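You operate a simulated robot arm through the tools that you are given. There is no shell and no other tool.

You are at the controls of a simulated two-armed robot. One attempt, no reset.

TASK
Crank the cream bobbin full and shut it in the bobbin box.
Fine: seat it in the winder's cup, clutch to Wind, crank till Full lights, clutch Free before lifting; lid back on; box, cones, other bobbins untouched.

It is judged by the outcome, as a careful person would: the job done as asked, and still so three seconds after it is handed in. It fails if anything else is knocked over, pushed out of place, dropped, spilled or broken. Lids that push on must go on centred and level and be pressed home; caps that screw on are set level and turned clockwise until they are tight.

THE ROBOT
Two 7-joint arms with four-finger grippers on one trunk that stands fixed in place. Base frame: the origin is at the foot of the trunk, x ahead of it, y to its left, z up; the work surface is at about z = 0.8. Lengths are in m, angles in degrees, forces in N, time in s.
The left shoulder is at [0.04, 0.181, 1.179], the right one opposite. With the tool pointing down near the work surface each hand reaches from about 0.3 to 0.82 m from the base axis, measured 20 degrees to its own side. Payload 3.67 kg a hand.
Tool frame (each hand has its own): the origin (TCP) lies between the finger pads and is the grasp point; the fingertips stand 0.028 m ahead of it; z points along the fingers, y is the line along which they close. The gripper opens to 0.112 m. The gripper's body begins 0.073 m behind the TCP.
Orientation is told as [roll, pitch, yaw] about the base's x, y, z axes, in that order, counted from this pose: with the fingers straight down and closing along the base's y, the tool's x points along the base's -x, its y along +y and its z along -z.

THE INTERFACE
- The arms move only by the tool nudge_tool. It takes "left_moves", "right_moves" or both (then of equal length, played together; a hand with none holds still); each is a list of rows, each a list of 6 numbers: the shift along the tool's x, y, z in m, then the turn, a rotation vector about the tool's x, y, z in degrees. In form: [[x, y, z, wx, wy, wz], ...]. A call has 1 to 20 rows; each row shifts and turns the commanded pose from where the row before left it, along the tool's axes as they then stand. "left_claw" and "right_claw" are, for a hand that has rows, the finger opening in m, from 0 to 0.112, set as the call begins (left out, the last holds). A row lasts 0.2 s, in which the tool goes at most 0.05 m and 8.6 degrees; a call with a longer step from one row to the next is refused whole, and so is a gripper value outside its range. Where a pose cannot be reached the arm comes as near as it can. A force on the tool above 90 N (or 10 N above the force at the start of the call, whichever is more), or a blocked arm, ends the call early, and 0.2 s more pass. The fingers move at their own pace and stop on an object; they squeeze with about 25 N. The grip force told is the motor's: it shows also when the fingers shut on nothing. Time passes only in rows, and 0.2 s behind the last, so rows that do not move let the fingers close. The reply holds the time, the measured pose of the TCP, the force on the tool along the base axes, the opening and the grip force, in the units named above and with some noise, with the torque about the TCP (base axes, N m) and any sound that the robot's microphone picked up.
- Cameras (640 x 400 px; columns grow to the right, rows downward): "scene" is now at [0.1061, 0.033, 1.4128]; the picture's right is [0.42, -0.91, 0.00], its down [-0.44, -0.21, -0.87] and it looks along [0.79, 0.37, -0.49] (base axes); focal length 348 px, centre (320, 200). "left" rides on the left gripper at [0.06, 0.018, -0.104] in its tool frame; the picture's right is [-0.29, 0.96, 0.00], its down [-0.80, -0.24, -0.55] and it looks along [-0.53, -0.16, 0.83] (tool axes); focal length 234 px, centre (320, 200). "right" rides on the right gripper at [0.06, -0.018, -0.104] in its tool frame; the picture's right is [0.29, 0.96, 0.00], its down [-0.80, 0.24, -0.55] and it looks along [-0.53, 0.16, 0.83] (tool axes); focal length 234 px, centre (320, 200). There is no depth. A picture from a camera that has moved, and an enlarged one, comes with that camera's place and axes in the base frame and with its lens. The place of the scene camera against the robot may be out by one fixed shift of up to 0.012 m in any direction.
- snapshot(camera): a new picture of that camera. The clock stands still meanwhile.
- lift_body(by): slides the trunk up (or, below 0, down) by that many m; the arms and the scene camera ride with it, the base frame stays. It gives what a move gives, with no picture.
- pan_tilt(pan, tilt): turns the head with the scene camera to pan (to the left, within 86 degrees either way) and tilt (down, from -29 to 69), counted from straight ahead of the robot. It gives what a move gives.
- zoom(camera, box): a new picture of the part [left, top, right, bottom] of that camera's present view, enlarged. The clock stands still meanwhile.
- hand_in(): hands the job in; it is judged then, once.

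Places have to be worked out from the pictures, the camera data and where the tool is seen. Open the grippers and draw the arms clear of the work before you hand the job in, unless the task says otherwise.

The tools are called after ">>>" by a JSON object that holds its "method" and its "body". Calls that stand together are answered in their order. nudge_tool: Moves the arms, as the interface text tells. Its arguments: {"type":"object","properties":{"left_moves":{"type":"array","items":{"type":"array","items":{"type":"number"}}},"left_claw":{"type":"number"},"right_moves":{"type":"array","items":{"type":"array","items":{"type":"number"}}},"right_claw":{"type":"number"}},"required":[]} The other tools are called the same way: lift_body (by) slides the trunk up or down; pan_tilt (pan, tilt) turns the head that bears the scene camera; snapshot (camera) takes a picture; zoom (camera, box) takes an enlarged picture of a part of a camera's view; hand_in () hands the job in.

At the start:

```text
clock: 0.0
left_tool_pos: [0.4345, 0.4842, 1.2017]
left_tcp_rot: [0.1, 0.0, 0.2]
left_wrist_force: [0.1, 0.1, -0.2]
left_torque: [0.02, -0.02, 0.0]
left_opening: 0.1121
left_finger_force: 0.0
right_tool_pos: [0.5066, 0.0121, 1.12]
right_tcp_rot: [0.0, 0.0, 0.1]
right_wrist_force: [-0.8, -0.5, 0.6]
right_torque: [0.01, 0.01, 0.0]
right_opening: 0.112
right_finger_force: 0.1
trunk travel left (down, up): [-0.3, 0.214]
head pan, tilt: [25.1, 29.0]
```

scene: 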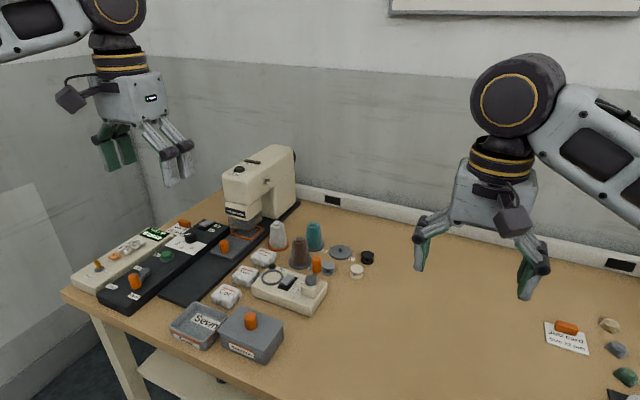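
right: 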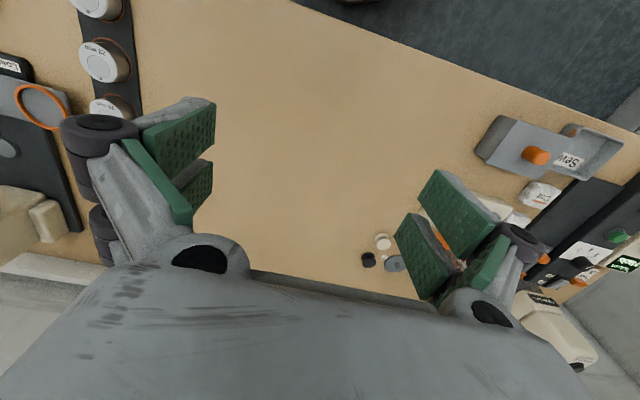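
left: 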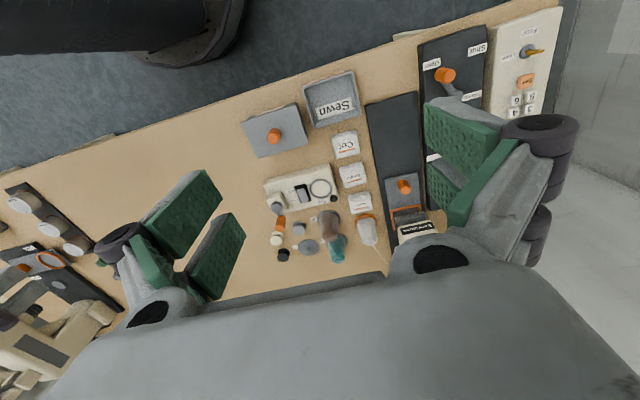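

The winder seems to be the small cream device near the cones; I zoom in on that area from the scene and left cameras to make out details.

>>> {"method": "zoom", "body": {"camera": "scene", "box": [220, 220, 400, 332]}}

>>> {"method": "zoom", "body": {"camera": "scene", "box": [60, 200, 300, 370]}}

>>> {"method": "zoom", "body": {"camera": "left", "box": [230, 60, 430, 270]}}

```text
3.56 times, centred on (310, 276) of scene
camera zoom: at [0.1061, 0.033, 1.4128], right [0.42, -0.91, 0.0], down [-0.44, -0.21, -0.87], along [0.79, 0.37, -0.49], focal length 1236 px, centre (356, -70)
```

zoom: 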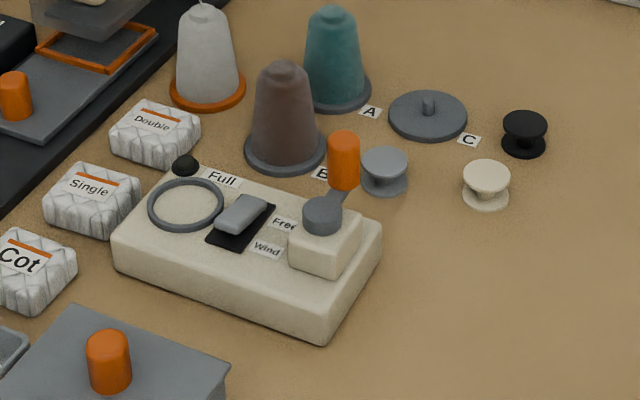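

```text
2.35 times, centred on (180, 285) of scene
camera zoom: at [0.1061, 0.033, 1.4128], right [0.42, -0.91, 0.0], down [-0.44, -0.21, -0.87], along [0.79, 0.37, -0.49], focal length 818 px, centre (649, 0)
```

zoom: 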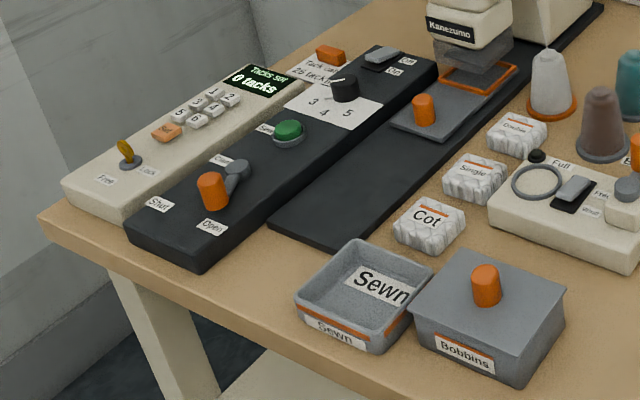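

```text
1.90 times, centred on (330, 165) of left
camera zoom: at [0.3736, 0.5021, 1.3066], right [0.29, 0.96, 0.0], down [0.8, -0.24, 0.55], along [0.53, -0.16, -0.83], focal length 446 px, centre (301, 267)
```

zoom: 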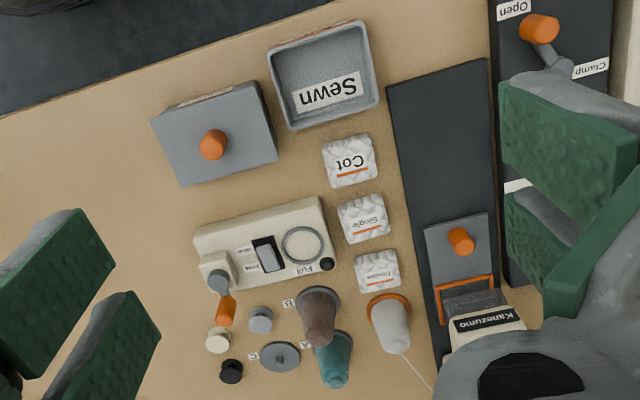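

The cream bobbin is around (0.778, 0.244), the cup ring around (0.655, 0.42, 0.82). I bring the left hand in above the winder for a closer look.

>>> {"method": "nudge_tool", "body": {"left_moves": [[-0.0243, -0.0107, 0.0333, 0, 0, 0], [-0.0243, -0.0107, 0.0333, 0, 0, 0], [-0.0243, -0.0107, 0.0333, 0, 0, 0], [-0.0243, -0.0107, 0.0333, 0, 0, 0], [-0.0243, -0.0107, 0.0333, 0, 0, 0], [-0.0243, -0.0107, 0.0333, 0, 0, 0]]}}

>>> {"method": "snapshot", "body": {"camera": "left"}}

```text
clock: 1.4
left_tool_pos: [0.5807, 0.4201, 1.0004]
left_tcp_rot: [0.1, 0.0, 0.0]
left_wrist_force: [-0.7, 0.2, -0.1]
left_torque: [0.0, -0.02, 0.0]
left_opening: 0.112
left_finger_force: 0.0
right_tool_pos: [0.5087, 0.0101, 1.1186]
right_tcp_rot: [0.0, 0.1, 0.0]
right_wrist_force: [0.4, 0.6, -0.2]
right_torque: [0.02, 0.03, 0.02]
right_opening: 0.1122
right_finger_force: 0.1
trunk travel left (down, up): [-0.3, 0.214]
head pan, tilt: [25.1, 29.0]
```

```text
taken
camera left: at [0.5212, 0.4385, 1.1049], right [0.29, 0.96, 0.0], down [0.8, -0.24, 0.55], along [0.53, -0.16, -0.83], focal length 234 px, centre (320, 200)
```

left: 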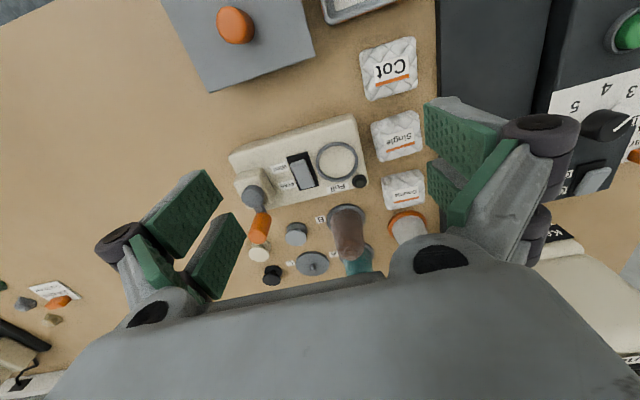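

>>> {"method": "zoom", "body": {"camera": "left", "box": [220, 100, 420, 290]}}

>>> {"method": "zoom", "body": {"camera": "left", "box": [230, 110, 380, 204]}}

>>> {"method": "zoom", "body": {"camera": "scene", "box": [240, 240, 340, 310]}}

```text
2.11 times, centred on (320, 195) of left
camera zoom: at [0.5212, 0.4385, 1.1049], right [0.29, 0.96, 0.0], down [0.8, -0.24, 0.55], along [0.53, -0.16, -0.83], focal length 493 px, centre (320, 210)
```

zoom: 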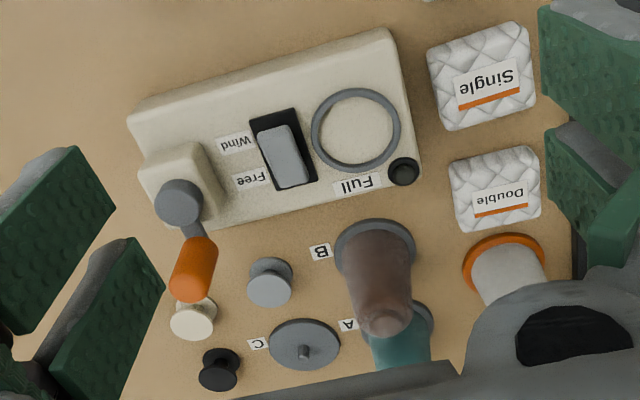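

```text
4.26 times, centred on (305, 157) of left
camera zoom: at [0.5212, 0.4385, 1.1049], right [0.29, 0.96, 0.0], down [0.8, -0.24, 0.55], along [0.53, -0.16, -0.83], focal length 996 px, centre (384, 383)
```

zoom: 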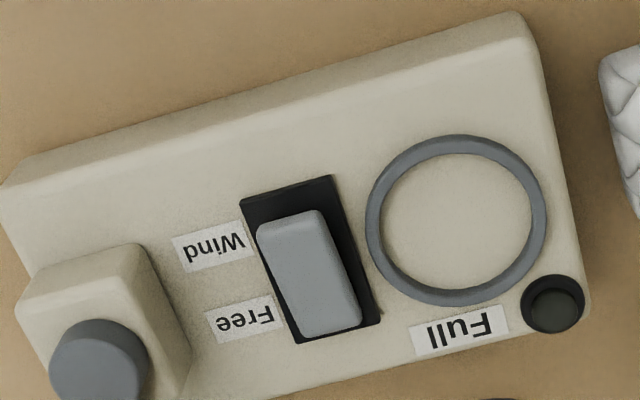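

```text
5.71 times, centred on (290, 275) of scene
camera zoom: at [0.1081, 0.0328, 1.4126], right [0.42, -0.91, 0.0], down [-0.44, -0.21, -0.87], along [0.79, 0.37, -0.49], focal length 1986 px, centre (491, -229)
```

zoom: 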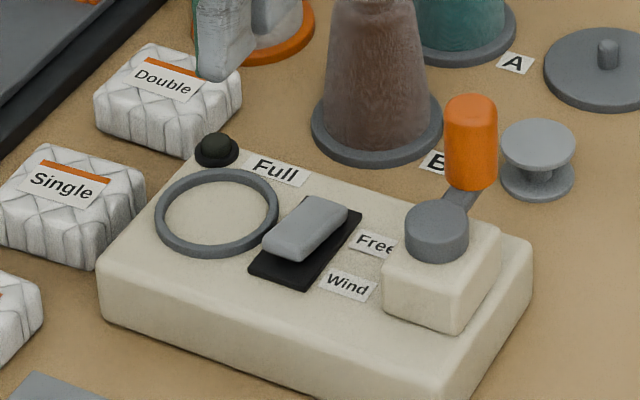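

I zoom further onto the clutch, the cup and the cream bobbin from here; the picture stays sharp when enlarged.

>>> {"method": "zoom", "body": {"camera": "left", "box": [270, 140, 334, 200]}}

>>> {"method": "zoom", "body": {"camera": "left", "box": [232, 170, 312, 290]}}

>>> {"method": "zoom", "body": {"camera": "scene", "box": [270, 260, 310, 295]}}

>>> {"method": "zoom", "body": {"camera": "scene", "box": [310, 240, 390, 290]}}

```text
6.67 times, centred on (302, 170) of left
camera zoom: at [0.5212, 0.4385, 1.1049], right [0.29, 0.96, 0.0], down [0.8, -0.24, 0.55], along [0.53, -0.16, -0.83], focal length 1561 px, centre (440, 400)
```

zoom: 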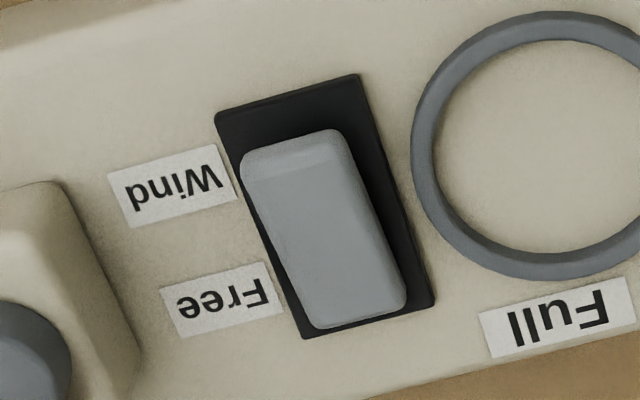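

```text
3.33 times, centred on (272, 230) of left
camera zoom: at [0.5212, 0.4385, 1.1049], right [0.29, 0.96, 0.0], down [0.8, -0.24, 0.55], along [0.53, -0.16, -0.83], focal length 781 px, centre (480, 100)
```

zoom: 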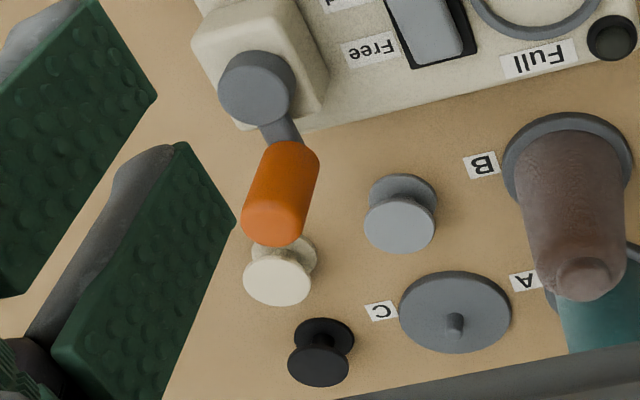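

```text
11.43 times, centred on (290, 278) of scene
camera zoom: at [0.1081, 0.0328, 1.4126], right [0.42, -0.91, 0.0], down [-0.44, -0.21, -0.87], along [0.79, 0.37, -0.49], focal length 3972 px, centre (663, -686)
```

zoom: 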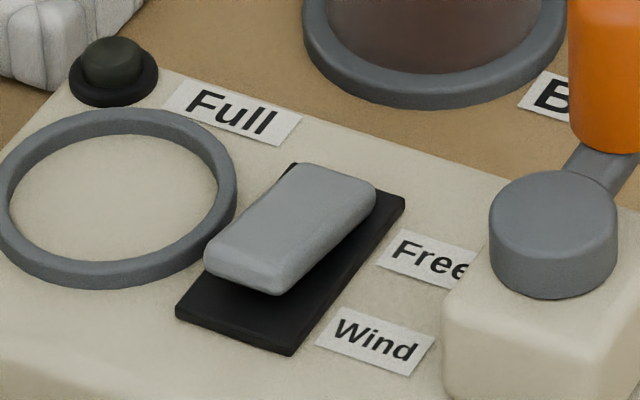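

```text
8.00 times, centred on (350, 265) of scene
camera zoom: at [0.1081, 0.0328, 1.4126], right [0.42, -0.91, 0.0], down [-0.44, -0.21, -0.87], along [0.79, 0.37, -0.49], focal length 2780 px, centre (80, -320)
```

zoom: 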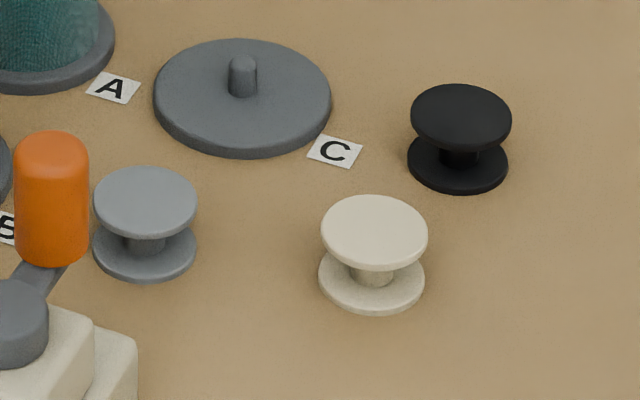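

The clutch is a rocker, with its Wind end raised (so it is on Free now); the cream bobbin is about 35 mm wide and 22 mm tall at roughly (0.775, 0.25). I yaw the left hand by +90° so that its camera sits on the clear −y side and keeps away from the crank handle.

>>> {"method": "nudge_tool", "body": {"left_moves": [[0, 0, 0, 0, 0, -8.2], [0, 0, 0, 0, 0, -8.2], [0, 0, 0, 0, 0, -8.2], [0, 0, 0, 0, 0, -8.2], [0, 0, 0, 0, 0, -8.2], [0, 0, 0, 0, 0, -8.2], [0, 0, 0, 0, 0, -8.2], [0, 0, 0, 0, 0, -8.2], [0, 0, 0, 0, 0, -8.2], [0, 0, 0, 0, 0, -8.1], [0, 0, 0, 0, 0, -8.1]], "left_claw": 0.06}}

```text
clock: 3.8
left_tool_pos: [0.5805, 0.4194, 1.0042]
left_tcp_rot: [0.0, 0.1, 90.3]
left_wrist_force: [0.4, 0.7, 0.1]
left_torque: [-0.01, -0.02, 0.0]
left_opening: 0.0602
left_finger_force: 0.0
right_tool_pos: [0.5059, 0.0107, 1.1198]
right_tcp_rot: [0.0, 0.0, 0.1]
right_wrist_force: [-0.8, -0.8, 0.2]
right_torque: [0.0, 0.0, -0.03]
right_opening: 0.1118
right_finger_force: 0.1
trunk travel left (down, up): [-0.3, 0.214]
head pan, tilt: [25.1, 29.0]
```

Yaw is now 90°. I move over the cream bobbin at a height well clear of the cones and crank, then look.

>>> {"method": "nudge_tool", "body": {"left_moves": [[0.0284, -0.0325, 0, 0, 0, 0], [0.0284, -0.0325, 0, 0, 0, 0], [0.0284, -0.0325, 0, 0, 0, 0], [0.0284, -0.0325, 0, 0, 0, 0], [0.0284, -0.0325, 0, 0, 0, 0], [0.0284, -0.0325, 0, 0, 0, 0], [0, 0, 0.02, 0, 0, 0], [0, 0, 0.02, 0, 0, 0]]}}

>>> {"method": "snapshot", "body": {"camera": "left"}}

>>> {"method": "snapshot", "body": {"camera": "scene"}}

```text
clock: 5.6
left_tool_pos: [0.6937, 0.2809, 0.9751]
left_tcp_rot: [-0.3, 0.0, 90.1]
left_wrist_force: [-0.1, -0.5, 0.0]
left_torque: [-0.01, -0.01, -0.01]
left_opening: 0.0598
left_finger_force: 0.0
left hand out of reach, approached as far as the arm can: row 5, 6, 7, 8
right_tool_pos: [0.5063, 0.0114, 1.1193]
right_tcp_rot: [0.1, 0.0, 0.0]
right_wrist_force: [0.1, -0.6, 0.2]
right_torque: [0.0, -0.02, 0.01]
right_opening: 0.1122
right_finger_force: 0.0
trunk travel left (down, up): [-0.3, 0.214]
head pan, tilt: [25.1, 29.0]
```

```text
taken
camera left: at [0.6749, 0.2213, 1.0797], right [-0.96, 0.29, 0.0], down [0.24, 0.8, 0.55], along [0.16, 0.53, -0.83], focal length 234 px, centre (320, 200)
```

left: 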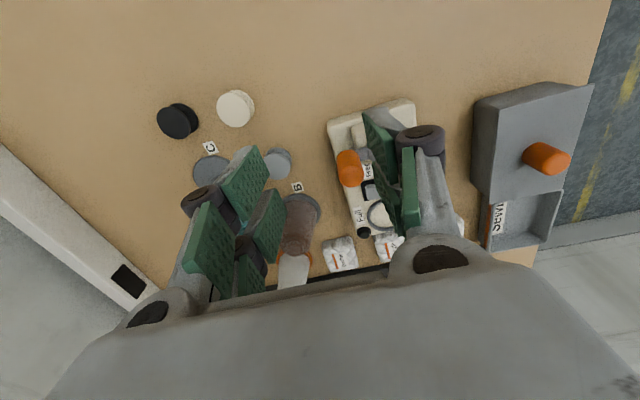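

```text
taken
camera scene: at [0.1059, 0.0328, 1.4128], right [0.42, -0.91, 0.0], down [-0.44, -0.21, -0.87], along [0.79, 0.37, -0.49], focal length 348 px, centre (320, 200)
```

scene: 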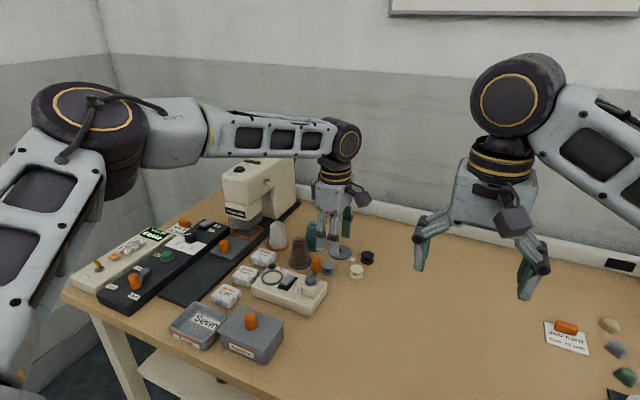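

The arm stops short at (0.694, 0.281) with this yaw. I pull back a little and yaw back to about 35° to see whether reach is better that way.

>>> {"method": "nudge_tool", "body": {"left_moves": [[0, 0.045, 0, 0, 0, 0], [0, 0.045, 0, 0, 0, 0], [-0.03, 0.02, 0, 0, 0, 0]]}}

```text
clock: 6.4
left_tool_pos: [0.5828, 0.3116, 0.9744]
left_tcp_rot: [0.1, 0.0, 90.1]
left_wrist_force: [-0.7, 0.7, -0.3]
left_torque: [-0.01, -0.01, 0.01]
left_opening: 0.0604
left_finger_force: 0.0
right_tool_pos: [0.5051, 0.0129, 1.119]
right_tcp_rot: [-0.1, 0.0, 0.0]
right_wrist_force: [-0.5, 1.3, -0.6]
right_torque: [-0.03, -0.01, 0.03]
right_opening: 0.112
right_finger_force: 0.1
trunk travel left (down, up): [-0.3, 0.214]
head pan, tilt: [25.1, 29.0]
```

The command is clamped to what was reached, good. Now I turn back to about yaw 30°.

>>> {"method": "nudge_tool", "body": {"left_moves": [[0, 0, 0, 0, 0, 8.5], [0, 0, 0, 0, 0, 8.5], [0, 0, 0, 0, 0, 8.5], [0, 0, 0, 0, 0, 8.5], [0, 0, 0, 0, 0, 8.5], [0, 0, 0, 0, 0, 8.5], [0, 0, 0, 0, 0, 8.5]]}}

```text
clock: 8.0
left_tool_pos: [0.5834, 0.3114, 0.9749]
left_tcp_rot: [0.0, 0.0, 30.5]
left_wrist_force: [-0.4, 0.3, 0.6]
left_torque: [0.0, 0.02, 0.04]
left_opening: 0.06
left_finger_force: 0.1
right_tool_pos: [0.5069, 0.0103, 1.1209]
right_tcp_rot: [0.0, 0.0, 0.0]
right_wrist_force: [-0.6, -0.1, -0.4]
right_torque: [-0.01, -0.03, -0.02]
right_opening: 0.1118
right_finger_force: 0.0
trunk travel left (down, up): [-0.3, 0.214]
head pan, tilt: [25.1, 29.0]
```

Now heading for the bobbin with yaw 30°, in five steps.

>>> {"method": "nudge_tool", "body": {"left_moves": [[-0.0268, -0.03, 0, 0, 0, 0], [-0.0268, -0.03, 0, 0, 0, 0], [-0.0268, -0.03, 0, 0, 0, 0], [-0.0268, -0.03, 0, 0, 0, 0], [-0.0268, -0.03, 0, 0, 0, 0]]}}

```text
clock: 9.2
left_tool_pos: [0.6953, 0.2796, 0.9844]
left_tcp_rot: [-0.1, -0.1, 30.6]
left_wrist_force: [-0.1, -0.9, 0.0]
left_torque: [0.02, 0.02, 0.02]
left_opening: 0.0602
left_finger_force: 0.0
left hand out of reach, approached as far as the arm can: row 3, 4, 5
right_tool_pos: [0.5067, 0.0101, 1.1199]
right_tcp_rot: [0.0, 0.0, 0.0]
right_wrist_force: [-0.4, -0.6, -0.1]
right_torque: [0.01, -0.01, -0.01]
right_opening: 0.112
right_finger_force: 0.1
trunk travel left (down, up): [-0.3, 0.214]
head pan, tilt: [25.1, 29.0]
```

The limit is about the same whatever the yaw, so it is likely a matter of arm posture or trunk height. I turn the head to see the left arm's posture.

>>> {"method": "pan_tilt", "body": {"pan": 55, "tilt": 10}}

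>>> {"method": "snapshot", "body": {"camera": "scene"}}

```text
clock: 10.2
left_tool_pos: [0.6947, 0.2801, 0.9852]
left_tcp_rot: [0.0, -0.1, 30.6]
left_wrist_force: [0.2, -0.2, 0.7]
left_torque: [-0.02, 0.02, -0.02]
left_opening: 0.0598
left_finger_force: 0.1
right_tool_pos: [0.5066, 0.0108, 1.1207]
right_tcp_rot: [0.0, -0.1, 0.1]
right_wrist_force: [0.7, -0.8, 0.1]
right_torque: [0.03, 0.0, 0.0]
right_opening: 0.1117
right_finger_force: 0.2
trunk travel left (down, up): [-0.3, 0.214]
head pan, tilt: [55.0, 10.0]
```

```text
taken
camera scene: at [0.0774, 0.0704, 1.4435], right [0.82, -0.57, 0.0], down [-0.1, -0.14, -0.98], along [0.57, 0.81, -0.17], focal length 348 px, centre (320, 200)
```

scene: 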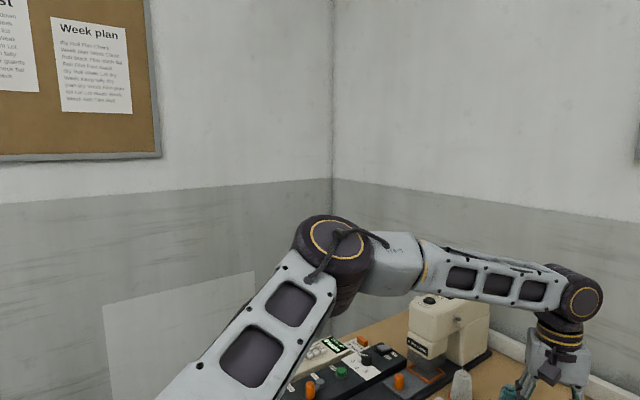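

The elbow is still well bent, so a wrist limit probably binds while the hand is this high; nearer the table it should reach further. I shift to the clear side (y≈0.19), descend there, then test moving outward.

>>> {"method": "nudge_tool", "body": {"left_moves": [[0.038, -0.03, 0, 0, 0, 0], [0.038, -0.03, 0, 0, 0, 0], [0, 0, 0.035, 0, 0, 0], [0, 0, 0.035, 0, 0, 0], [0, 0, 0.03, 0, 0, 0]]}}

>>> {"method": "pan_tilt", "body": {"pan": 20, "tilt": 35}}

```text
clock: 11.3
left_tool_pos: [0.6261, 0.2137, 0.8972]
left_tcp_rot: [-0.1, -0.1, 30.6]
left_wrist_force: [0.5, -0.1, 0.4]
left_torque: [0.01, 0.0, 0.02]
left_opening: 0.0599
left_finger_force: 0.2
left hand out of reach, approached as far as the arm can: row 1, 2, 3, 4, 5
right_tool_pos: [0.5064, 0.0107, 1.1205]
right_tcp_rot: [0.2, 0.1, 0.0]
right_wrist_force: [-0.8, -0.1, -0.2]
right_torque: [0.0, 0.02, -0.01]
right_opening: 0.112
right_finger_force: 0.0
trunk travel left (down, up): [-0.3, 0.214]
head pan, tilt: [55.0, 10.0]
```

```text
clock: 12.4
left_tool_pos: [0.6267, 0.2134, 0.898]
left_tcp_rot: [-0.1, -0.1, 30.7]
left_wrist_force: [-0.3, 0.1, -0.5]
left_torque: [0.01, -0.02, -0.01]
left_opening: 0.06
left_finger_force: 0.2
right_tool_pos: [0.5056, 0.0113, 1.1198]
right_tcp_rot: [-0.1, 0.0, 0.0]
right_wrist_force: [-1.2, -0.8, -0.2]
right_torque: [0.0, -0.02, 0.01]
right_opening: 0.1119
right_finger_force: 0.2
trunk travel left (down, up): [-0.3, 0.214]
head pan, tilt: [20.0, 35.0]
```

Lower and further in, the reach got shorter, so some joint is at its stop in this elbow-out posture. I look at the arm again.

>>> {"method": "snapshot", "body": {"camera": "scene"}}

>>> {"method": "pan_tilt", "body": {"pan": 60, "tilt": 30}}

>>> {"method": "snapshot", "body": {"camera": "scene"}}

```text
taken
camera scene: at [0.1067, 0.0247, 1.4035], right [0.34, -0.94, 0.0], down [-0.54, -0.2, -0.82], along [0.77, 0.28, -0.57], focal length 348 px, centre (320, 200)
```

scene: 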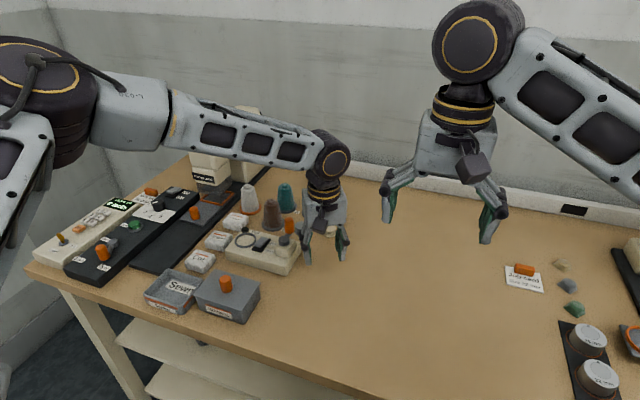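

```text
clock: 13.4
left_tool_pos: [0.6245, 0.2128, 0.8977]
left_tcp_rot: [-0.1, -0.1, 30.6]
left_wrist_force: [0.3, 0.2, 0.5]
left_torque: [-0.01, 0.0, 0.02]
left_opening: 0.0597
left_finger_force: 0.1
right_tool_pos: [0.5073, 0.0107, 1.1207]
right_tcp_rot: [0.0, -0.1, 0.0]
right_wrist_force: [0.2, -0.1, -1.3]
right_torque: [-0.03, 0.01, 0.01]
right_opening: 0.1119
right_finger_force: 0.1
trunk travel left (down, up): [-0.3, 0.214]
head pan, tilt: [60.0, 30.0]
```

```text
taken
camera scene: at [0.0693, 0.0727, 1.4112], right [0.87, -0.5, 0.0], down [-0.25, -0.43, -0.87], along [0.43, 0.75, -0.5], focal length 348 px, centre (320, 200)
```

scene: 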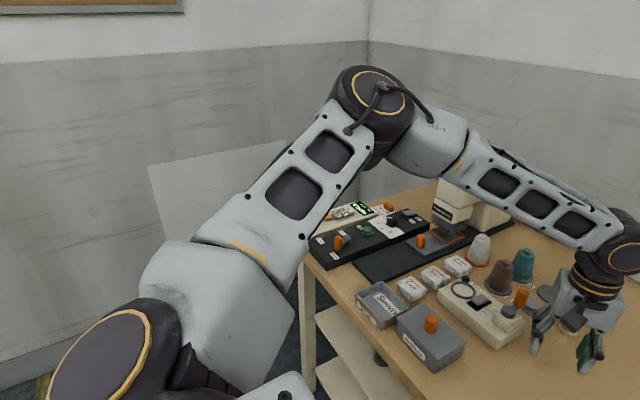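

Measured from the pictures, the arm still has plenty of length left (elbow bent about 90°), so the posture is caught on a joint stop. I raise the hand, go back to y≈0.38 and try extending forward there first.

>>> {"method": "nudge_tool", "body": {"left_moves": [[0, 0, -0.034, 0, 0, 0], [0, 0, -0.034, 0, 0, 0], [0, 0, -0.034, 0, 0, 0], [-0.0157, 0.0392, 0, 0, 0, 0], [-0.0157, 0.0392, 0, 0, 0, 0], [-0.0157, 0.0392, 0, 0, 0, 0], [-0.0157, 0.0392, 0, 0, 0, 0], [-0.0332, -0.0225, 0, 0, 0, 0], [-0.0332, -0.0225, 0, 0, 0, 0], [-0.0332, -0.0225, 0, 0, 0, 0], [-0.0332, -0.0225, 0, 0, 0, 0]]}}

```text
clock: 15.8
left_tool_pos: [0.7232, 0.3724, 1.0027]
left_tcp_rot: [-0.2, -0.1, 30.5]
left_wrist_force: [-1.2, 0.2, 0.1]
left_torque: [0.01, -0.01, 0.0]
left_opening: 0.0599
left_finger_force: 0.1
left hand out of reach, approached as far as the arm can: row 11
right_tool_pos: [0.5066, 0.0105, 1.1203]
right_tcp_rot: [-0.1, 0.0, 0.1]
right_wrist_force: [-1.2, 0.8, 0.0]
right_torque: [0.02, 0.0, 0.01]
right_opening: 0.1119
right_finger_force: 0.0
trunk travel left (down, up): [-0.3, 0.214]
head pan, tilt: [60.0, 30.0]
```

This time it got to (0.723, 0.372), so reach shrinks toward the midline. I check the posture here again.

>>> {"method": "snapshot", "body": {"camera": "scene"}}

>>> {"method": "pan_tilt", "body": {"pan": 30, "tilt": 20}}

>>> {"method": "snapshot", "body": {"camera": "scene"}}

```text
taken
camera scene: at [0.0685, 0.0729, 1.4113], right [0.87, -0.5, 0.0], down [-0.25, -0.43, -0.87], along [0.43, 0.75, -0.5], focal length 348 px, centre (320, 200)
```

scene: 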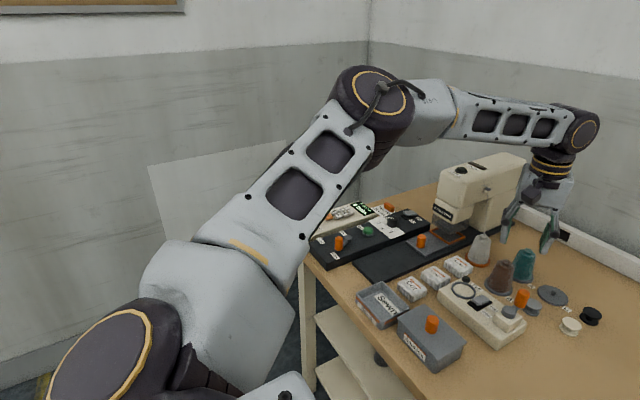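

```text
clock: 16.8
left_tool_pos: [0.7242, 0.3726, 1.0013]
left_tcp_rot: [0.1, -0.1, 30.7]
left_wrist_force: [0.1, 0.0, -0.3]
left_torque: [-0.01, 0.0, 0.0]
left_opening: 0.06
left_finger_force: 0.1
right_tool_pos: [0.5064, 0.0115, 1.1197]
right_tcp_rot: [0.0, 0.0, -0.1]
right_wrist_force: [0.2, 0.0, 0.4]
right_torque: [0.02, -0.03, -0.01]
right_opening: 0.1121
right_finger_force: 0.0
trunk travel left (down, up): [-0.3, 0.214]
head pan, tilt: [30.0, 20.0]
```

```text
taken
camera scene: at [0.1047, 0.0411, 1.4273], right [0.5, -0.87, 0.0], down [-0.3, -0.17, -0.94], along [0.81, 0.47, -0.34], focal length 348 px, centre (320, 200)
```

scene: 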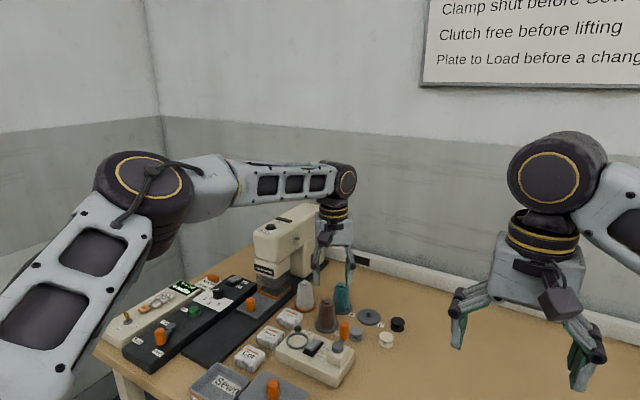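

The upper arm looks identical in both stuck postures. I move the hand back to around (0.50, 0.40) to see whether the upper arm moves at all.

>>> {"method": "nudge_tool", "body": {"left_moves": [[0.04, 0.028, 0, 0, 0, 0], [0.04, 0.028, 0, 0, 0, 0], [0.04, 0.028, 0, 0, 0, 0], [0.04, 0.028, 0, 0, 0, 0], [0.04, 0.028, 0, 0, 0, 0]]}}

>>> {"method": "snapshot", "body": {"camera": "scene"}}

```text
clock: 18.0
left_tool_pos: [0.4772, 0.3922, 1.003]
left_tcp_rot: [-0.1, -0.1, 30.5]
left_wrist_force: [-1.1, -0.4, 0.2]
left_torque: [-0.01, -0.01, -0.02]
left_opening: 0.0601
left_finger_force: 0.0
right_tool_pos: [0.5059, 0.0106, 1.1206]
right_tcp_rot: [-0.1, -0.1, 0.1]
right_wrist_force: [-0.3, 0.2, 0.6]
right_torque: [-0.03, -0.03, -0.01]
right_opening: 0.112
right_finger_force: 0.2
trunk travel left (down, up): [-0.3, 0.214]
head pan, tilt: [30.0, 20.0]
```

```text
taken
camera scene: at [0.1026, 0.0419, 1.4274], right [0.5, -0.87, 0.0], down [-0.3, -0.17, -0.94], along [0.81, 0.47, -0.34], focal length 348 px, centre (320, 200)
```

scene: 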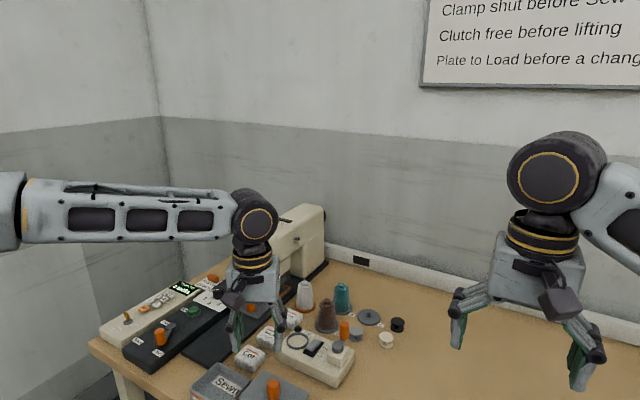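

The elbow did move out again, so the stop only binds when the arm stretches inward. I move the right arm out of the way to the right, and bring the left hand in close at (0.50, 0.20), go low there, then slide outward along the table.

>>> {"method": "nudge_tool", "body": {"right_moves": [[0, -0.045, 0, 0, 0, 0], [0, -0.045, 0, 0, 0, 0], [0, -0.045, 0, 0, 0, 0], [0, -0.045, 0, 0, 0, 0], [0, -0.045, 0, 0, 0, 0]]}}

>>> {"method": "nudge_tool", "body": {"left_moves": [[0.0199, -0.0434, 0, 0, 0, 0], [0.0199, -0.0434, 0, 0, 0, 0], [0.0199, -0.0434, 0, 0, 0, 0], [0.0199, -0.0434, 0, 0, 0, 0], [0, 0, 0.035, 0, 0, 0], [0, 0, 0.035, 0, 0, 0], [0, 0, 0.035, 0, 0, 0], [0, 0, 0.035, 0, 0, 0]]}}

>>> {"method": "snapshot", "body": {"camera": "scene"}}

```text
clock: 19.2
left_tool_pos: [0.4787, 0.3904, 1.0037]
left_tcp_rot: [0.1, -0.1, 30.6]
left_wrist_force: [-0.6, 0.8, 0.1]
left_torque: [0.01, 0.0, 0.03]
left_opening: 0.06
left_finger_force: 0.1
right_tool_pos: [0.5048, -0.2154, 1.1187]
right_tcp_rot: [0.1, -0.1, 0.0]
right_wrist_force: [-0.4, -1.3, -0.3]
right_torque: [0.02, 0.01, 0.0]
right_opening: 0.1121
right_finger_force: 0.0
trunk travel left (down, up): [-0.3, 0.214]
head pan, tilt: [30.0, 20.0]
```

```text
clock: 21.0
left_tool_pos: [0.5017, 0.2019, 0.8599]
left_tcp_rot: [0.0, -0.1, 30.7]
left_wrist_force: [-0.1, 0.3, -0.1]
left_torque: [0.01, 0.0, -0.02]
left_opening: 0.0599
left_finger_force: 0.0
right_tool_pos: [0.5065, -0.2126, 1.1184]
right_tcp_rot: [0.1, 0.1, -0.1]
right_wrist_force: [0.2, 0.1, -0.8]
right_torque: [0.0, 0.01, -0.04]
right_opening: 0.1119
right_finger_force: 0.0
trunk travel left (down, up): [-0.3, 0.214]
head pan, tilt: [30.0, 20.0]
```

```text
taken
camera scene: at [0.1055, 0.0415, 1.4272], right [0.5, -0.87, 0.0], down [-0.3, -0.17, -0.94], along [0.81, 0.47, -0.34], focal length 348 px, centre (320, 200)
```

scene: 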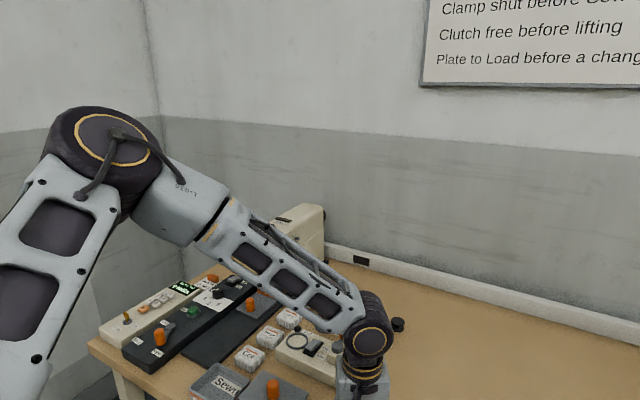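

Here the reach was fine. I now slide outward along +x at this low height (free table there).

>>> {"method": "nudge_tool", "body": {"left_moves": [[-0.0344, -0.0204, 0, 0, 0, 0], [-0.0344, -0.0204, 0, 0, 0, 0], [-0.0344, -0.0204, 0, 0, 0, 0], [-0.0344, -0.0204, 0, 0, 0, 0], [-0.0344, -0.0204, 0, 0, 0, 0]]}}

>>> {"method": "snapshot", "body": {"camera": "scene"}}

```text
clock: 22.2
left_tool_pos: [0.6444, 0.2418, 0.8953]
left_tcp_rot: [-0.1, 0.0, 30.6]
left_wrist_force: [-0.3, -0.3, -0.7]
left_torque: [-0.02, 0.02, 0.01]
left_opening: 0.0599
left_finger_force: 0.0
left hand out of reach, approached as far as the arm can: row 3, 4, 5
right_tool_pos: [0.5062, -0.2128, 1.1181]
right_tcp_rot: [0.0, 0.1, 0.0]
right_wrist_force: [0.7, 0.3, 0.6]
right_torque: [-0.02, 0.0, -0.01]
right_opening: 0.1121
right_finger_force: 0.1
trunk travel left (down, up): [-0.3, 0.214]
head pan, tilt: [30.0, 20.0]
```

```text
taken
camera scene: at [0.1048, 0.0411, 1.4273], right [0.5, -0.87, 0.0], down [-0.3, -0.17, -0.94], along [0.81, 0.47, -0.34], focal length 348 px, centre (320, 200)
```

scene: 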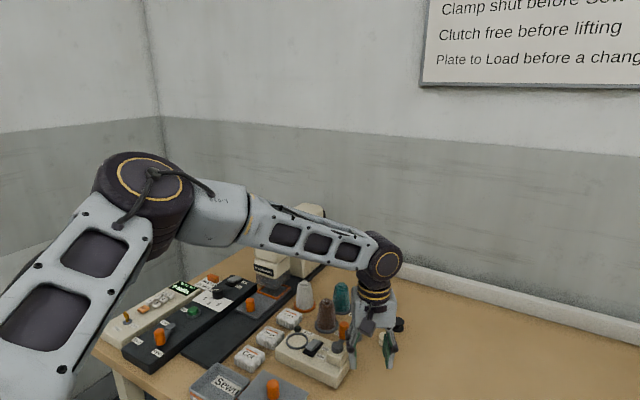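

It is a true stop: the upper arm cannot swing further in, so with the tool straight down the bobbin is just out of reach. A lower trunk plus a hand leaning back (about the finger-closing axis, so the bobbin stays upright) should work; I first raise both hands and bring the left one back.

>>> {"method": "nudge_tool", "body": {"left_moves": [[0.0155, 0.0092, -0.046, 0, 0, 0], [0.0155, 0.0092, -0.046, 0, 0, 0], [0.0155, 0.0092, -0.046, 0, 0, 0], [0.0155, 0.0092, -0.046, 0, 0, 0], [0.0155, 0.0092, -0.046, 0, 0, 0]], "right_moves": [[0, 0, -0.04, 0, 0, 0], [0, 0, -0.04, 0, 0, 0], [0, 0, -0.04, 0, 0, 0], [0, 0, -0.04, 0, 0, 0], [0, 0, -0.04, 0, 0, 0]]}}

```text
clock: 23.4
left_tool_pos: [0.5503, 0.2403, 1.126]
left_tcp_rot: [-0.1, -0.1, 30.7]
left_wrist_force: [-0.3, -0.3, -0.8]
left_torque: [-0.03, -0.06, 0.0]
left_opening: 0.0599
left_finger_force: 0.1
right_tool_pos: [0.5046, -0.2153, 1.3217]
right_tcp_rot: [0.0, -0.1, 0.1]
right_wrist_force: [-0.4, 0.4, -0.1]
right_torque: [0.0, -0.04, 0.04]
right_opening: 0.1122
right_finger_force: 0.0
trunk travel left (down, up): [-0.3, 0.214]
head pan, tilt: [30.0, 20.0]
```

Now I yaw the left hand to about 150° in place, to put its camera on the far/upper side.

>>> {"method": "nudge_tool", "body": {"left_moves": [[0, 0, 0, 0, 0, -8.52], [0, 0, 0, 0, 0, -8.52], [0, 0, 0, 0, 0, -8.52], [0, 0, 0, 0, 0, -8.52], [0, 0, 0, 0, 0, -8.52], [0, 0, 0, 0, 0, -8.52], [0, 0, 0, 0, 0, -8.52], [0, 0, 0, 0, 0, -8.52], [0, 0, 0, 0, 0, -8.52], [0, 0, 0, 0, 0, -8.52], [0, 0, 0, 0, 0, -8.52], [0, 0, 0, 0, 0, -8.52], [0, 0, 0, 0, 0, -8.52], [0, 0, 0, 0, 0, -8.52]]}}

```text
clock: 26.4
left_tool_pos: [0.5564, 0.2972, 1.131]
left_tcp_rot: [0.9, 0.4, 148.8]
left_wrist_force: [-0.6, 0.8, -0.9]
left_torque: [-0.03, -0.01, 0.01]
left_opening: 0.0599
left_finger_force: 0.2
left hand out of reach, approached as far as the arm can: row 13, 14
right_tool_pos: [0.5063, -0.2134, 1.3213]
right_tcp_rot: [-0.1, 0.0, 0.0]
right_wrist_force: [-1.0, 1.1, 0.1]
right_torque: [-0.04, 0.0, 0.0]
right_opening: 0.1119
right_finger_force: 0.0
trunk travel left (down, up): [-0.3, 0.214]
head pan, tilt: [30.0, 20.0]
```

The wrist stops at about yaw 148° here. I come back to ~132°, lean the hand 33° about its closing axis, and raise it a bit and shift right before lowering the trunk.

>>> {"method": "nudge_tool", "body": {"left_moves": [[0, 0, 0, 0, 0, 8.5], [0, 0, 0, 0, 0, 8.5], [0, 0, -0.035, 0, 0, 0], [0, 0, -0.035, 0, 0, 0], [0, 0, 0, 0, 8.25, 0], [0, 0, 0, 0, 8.25, 0], [0, 0, 0, 0, 8.25, 0], [0, 0, 0, 0, 8.25, 0]]}}

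```text
clock: 28.2
left_tool_pos: [0.5565, 0.2969, 1.2006]
left_tcp_rot: [-0.1, 33.3, 132.9]
left_wrist_force: [-0.2, -0.1, 0.1]
left_torque: [-0.05, 0.01, -0.03]
left_opening: 0.0598
left_finger_force: 0.0
right_tool_pos: [0.5067, -0.2149, 1.3208]
right_tcp_rot: [-0.1, 0.0, 0.1]
right_wrist_force: [-0.6, 0.3, 0.7]
right_torque: [-0.02, -0.02, -0.03]
right_opening: 0.1121
right_finger_force: 0.0
trunk travel left (down, up): [-0.3, 0.214]
head pan, tilt: [30.0, 20.0]
```

The lean is as intended (fingers pointing down toward +x −y). Now I lower the trunk by 0.2 m.

>>> {"method": "lift_body", "body": {"by": -0.2}}

>>> {"method": "snapshot", "body": {"camera": "scene"}}

```text
clock: 30.4
left_tool_pos: [0.5563, 0.2956, 1.0012]
left_tcp_rot: [0.0, 32.9, 132.7]
left_wrist_force: [0.3, 0.1, -0.2]
left_torque: [-0.03, 0.0, 0.01]
left_opening: 0.0603
left_finger_force: 0.0
right_tool_pos: [0.5076, -0.2146, 1.1191]
right_tcp_rot: [0.0, 0.0, 0.0]
right_wrist_force: [0.0, 0.1, 0.1]
right_torque: [-0.02, -0.01, -0.02]
right_opening: 0.1121
right_finger_force: 0.0
trunk travel left (down, up): [-0.1, 0.414]
head pan, tilt: [30.0, 20.0]
```

```text
taken
camera scene: at [0.1043, 0.0409, 1.2271], right [0.5, -0.87, 0.0], down [-0.3, -0.17, -0.94], along [0.81, 0.47, -0.34], focal length 348 px, centre (320, 200)
```

scene: 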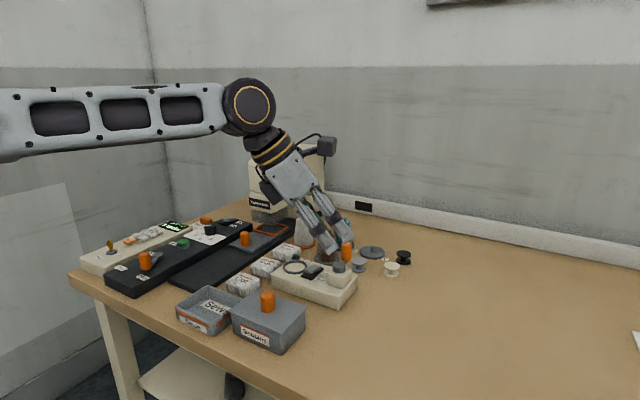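

Good clearance. I move horizontally to above the cream bobbin at z≈1.0.

>>> {"method": "nudge_tool", "body": {"left_moves": [[0.0265, -0.0236, 0.0172, 0, 0, 0], [0.0265, -0.0236, 0.0172, 0, 0, 0], [0.0265, -0.0236, 0.0172, 0, 0, 0], [0.0265, -0.0236, 0.0172, 0, 0, 0], [0.0265, -0.0236, 0.0172, 0, 0, 0]]}}

>>> {"method": "snapshot", "body": {"camera": "left"}}

>>> {"method": "snapshot", "body": {"camera": "scene"}}

```text
clock: 31.6
left_tool_pos: [0.7514, 0.2601, 0.9977]
left_tcp_rot: [-0.1, 33.0, 133.0]
left_wrist_force: [-0.1, -0.5, 0.2]
left_torque: [-0.01, 0.0, -0.03]
left_opening: 0.0599
left_finger_force: 0.0
right_tool_pos: [0.5099, -0.2165, 1.1183]
right_tcp_rot: [0.0, 0.1, -0.1]
right_wrist_force: [-0.3, 0.1, -0.7]
right_torque: [0.03, 0.06, 0.03]
right_opening: 0.1119
right_finger_force: 0.0
trunk travel left (down, up): [-0.1, 0.414]
head pan, tilt: [30.0, 20.0]
```

```text
taken
camera left: at [0.7344, 0.2526, 1.1185], right [-0.87, -0.47, -0.16], down [-0.48, 0.87, 0.03], along [0.12, 0.1, -0.99], focal length 234 px, centre (320, 200)
```

left: 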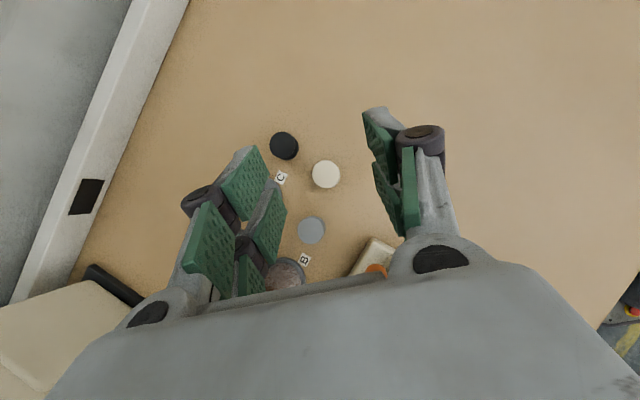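

```text
taken
camera scene: at [0.106, 0.0403, 1.2269], right [0.5, -0.87, 0.0], down [-0.3, -0.17, -0.94], along [0.81, 0.47, -0.34], focal length 348 px, centre (320, 200)
```

scene: 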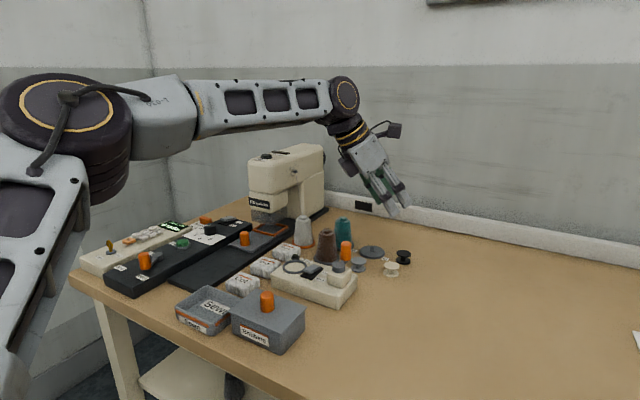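

Now within reach. I zoom onto the bobbin for a precise centre.

>>> {"method": "zoom", "body": {"camera": "left", "box": [266, 120, 394, 250]}}

```text
3.08 times, centred on (330, 185) of left
camera zoom: at [0.7344, 0.2526, 1.1185], right [-0.87, -0.47, -0.16], down [-0.48, 0.87, 0.03], along [0.12, 0.1, -0.99], focal length 720 px, centre (289, 246)
```

zoom: 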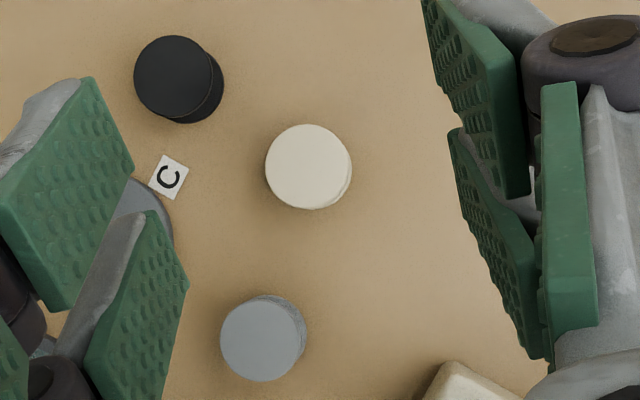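

The bobbin's centre works out at (0.780, 0.251). I align above it and descend vertically to z≈0.87, then check.

>>> {"method": "nudge_tool", "body": {"left_moves": [[0.0118, -0.0145, 0.0077, 0, 0, 0], [-0.01738, 0, 0.02678, 0, 0, 0], [-0.01738, 0, 0.02678, 0, 0, 0], [-0.01738, 0, 0.02678, 0, 0, 0], [-0.01738, 0, 0.02678, 0, 0, 0]]}}

>>> {"method": "snapshot", "body": {"camera": "left"}}

>>> {"method": "zoom", "body": {"camera": "scene", "box": [300, 190, 440, 300]}}

```text
clock: 32.8
left_tool_pos: [0.7714, 0.2585, 0.8706]
left_tcp_rot: [0.0, 33.0, 132.8]
left_wrist_force: [0.1, -0.2, 0.4]
left_torque: [0.02, 0.01, -0.03]
left_opening: 0.0601
left_finger_force: 0.1
right_tool_pos: [0.5064, -0.2154, 1.1192]
right_tcp_rot: [0.0, 0.1, 0.1]
right_wrist_force: [0.1, 0.1, 0.0]
right_torque: [0.01, 0.03, -0.01]
right_opening: 0.1123
right_finger_force: 0.1
trunk travel left (down, up): [-0.1, 0.414]
head pan, tilt: [30.0, 20.0]
```

```text
taken
camera left: at [0.7531, 0.2521, 0.9911], right [-0.87, -0.47, -0.16], down [-0.48, 0.87, 0.03], along [0.12, 0.1, -0.99], focal length 234 px, centre (320, 200)
```

left: 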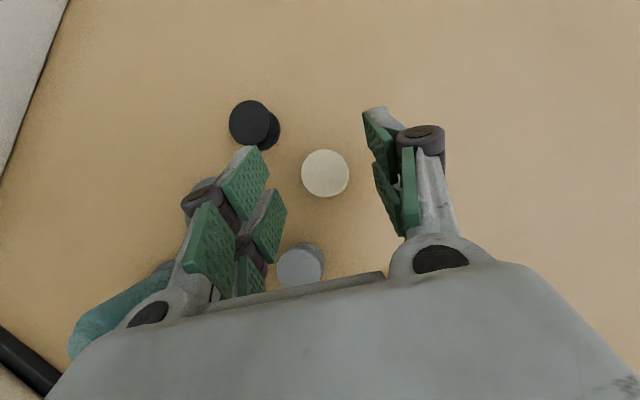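

```text
3.64 times, centred on (370, 245) of scene
camera zoom: at [0.1051, 0.0411, 1.227], right [0.5, -0.87, 0.0], down [-0.3, -0.17, -0.94], along [0.81, 0.47, -0.34], focal length 1264 px, centre (138, 36)
```

zoom: 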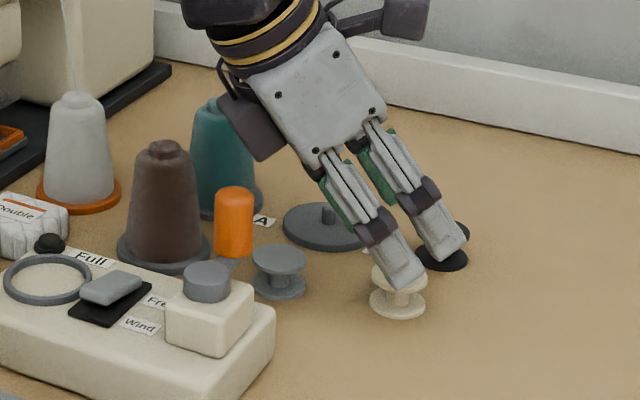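

Before going lower I notice a dark box on the underside of the hand that may come close to the crank handle. I zoom in to judge that.

>>> {"method": "zoom", "body": {"camera": "scene", "box": [345, 180, 425, 270]}}

>>> {"method": "zoom", "body": {"camera": "scene", "box": [330, 190, 400, 250]}}

```text
4.44 times, centred on (385, 225) of scene
camera zoom: at [0.1051, 0.0411, 1.227], right [0.5, -0.87, 0.0], down [-0.3, -0.17, -0.94], along [0.81, 0.47, -0.34], focal length 1545 px, centre (31, 89)
```

zoom: 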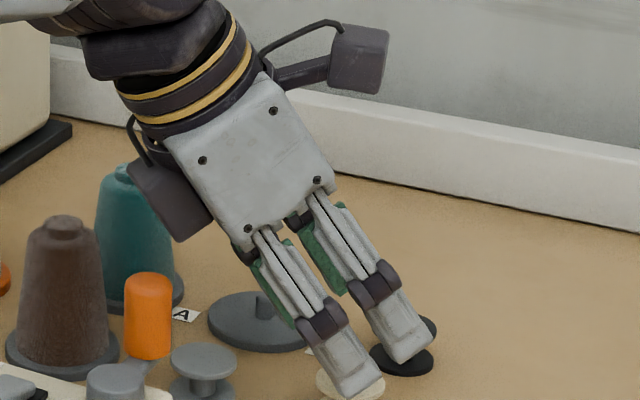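

```text
6.67 times, centred on (365, 220) of scene
camera zoom: at [0.1051, 0.0411, 1.227], right [0.5, -0.87, 0.0], down [-0.3, -0.17, -0.94], along [0.81, 0.47, -0.34], focal length 2317 px, centre (20, 67)
```

zoom: 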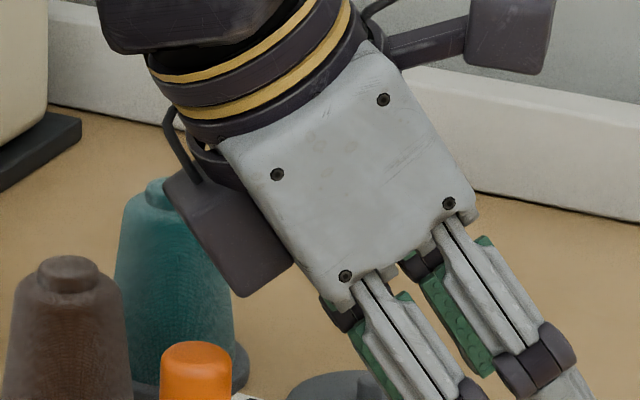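

The dark block sits beside the gripper body on its underside. Each finger seems to have two prongs; I look at the fingers closely in the hand camera to understand their true width.

>>> {"method": "zoom", "body": {"camera": "left", "box": [170, 90, 460, 310]}}

>>> {"method": "zoom", "body": {"camera": "scene", "box": [388, 225, 430, 270]}}

```text
1.82 times, centred on (315, 200) of left
camera zoom: at [0.7531, 0.2521, 0.9911], right [-0.87, -0.47, -0.16], down [-0.48, 0.87, 0.03], along [0.12, 0.1, -0.99], focal length 426 px, centre (329, 200)
```

zoom: 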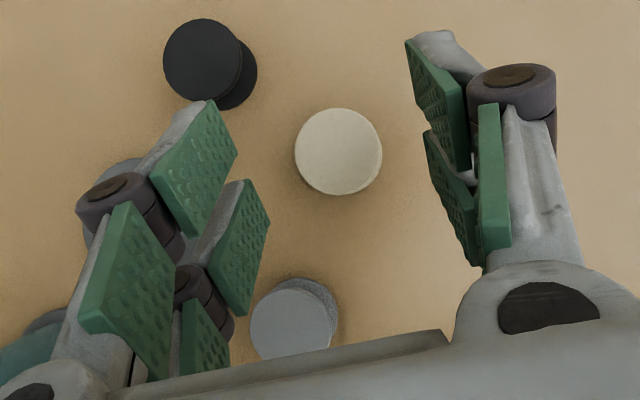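

```text
8.89 times, centred on (409, 248) of scene
camera zoom: at [0.1051, 0.0411, 1.227], right [0.5, -0.87, 0.0], down [-0.3, -0.17, -0.94], along [0.81, 0.47, -0.34], focal length 3089 px, centre (-471, -222)
```

zoom: 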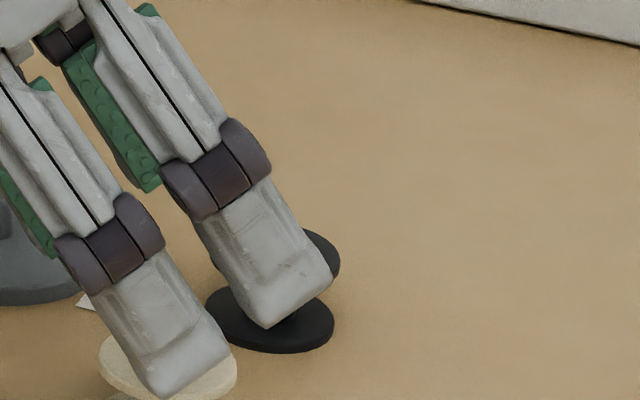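

Each finger is really a pair of prongs (±14 mm along tool x) and a dark block sits under the body, which at 33° lean would come close to the crank handle. A smaller lean (22°) with yaw 150° clears the handle, so I raise the hand and change to that.

>>> {"method": "nudge_tool", "body": {"left_moves": [[0.0218, 0, -0.0335, 0, 0, 0], [0.0218, 0, -0.0335, 0, 0, 0], [0, 0, 0, 4.63, 0, -7.13], [0, 0, 0, 4.63, 0, -7.13], [0, 0, 0, 0, -5.5, 0], [0, 0, 0, 0, -5.5, 0]]}}

>>> {"method": "snapshot", "body": {"camera": "left"}}

```text
clock: 34.1
left_tool_pos: [0.7707, 0.2596, 0.9521]
left_tcp_rot: [0.0, 21.9, 150.0]
left_wrist_force: [0.1, 0.6, 0.1]
left_torque: [-0.04, 0.03, 0.01]
left_opening: 0.06
left_finger_force: 0.0
right_tool_pos: [0.5076, -0.2158, 1.1195]
right_tcp_rot: [0.0, 0.1, 0.0]
right_wrist_force: [-0.2, 0.5, -0.4]
right_torque: [0.0, 0.03, 0.0]
right_opening: 0.1119
right_finger_force: 0.0
trunk travel left (down, up): [-0.1, 0.414]
head pan, tilt: [30.0, 20.0]
```

```text
taken
camera left: at [0.7762, 0.2371, 1.0706], right [-0.71, -0.7, -0.11], down [-0.7, 0.68, 0.22], along [-0.08, 0.23, -0.97], focal length 234 px, centre (320, 200)
```

left: 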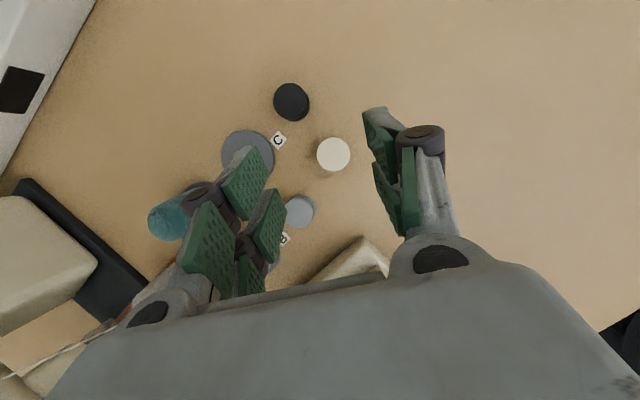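

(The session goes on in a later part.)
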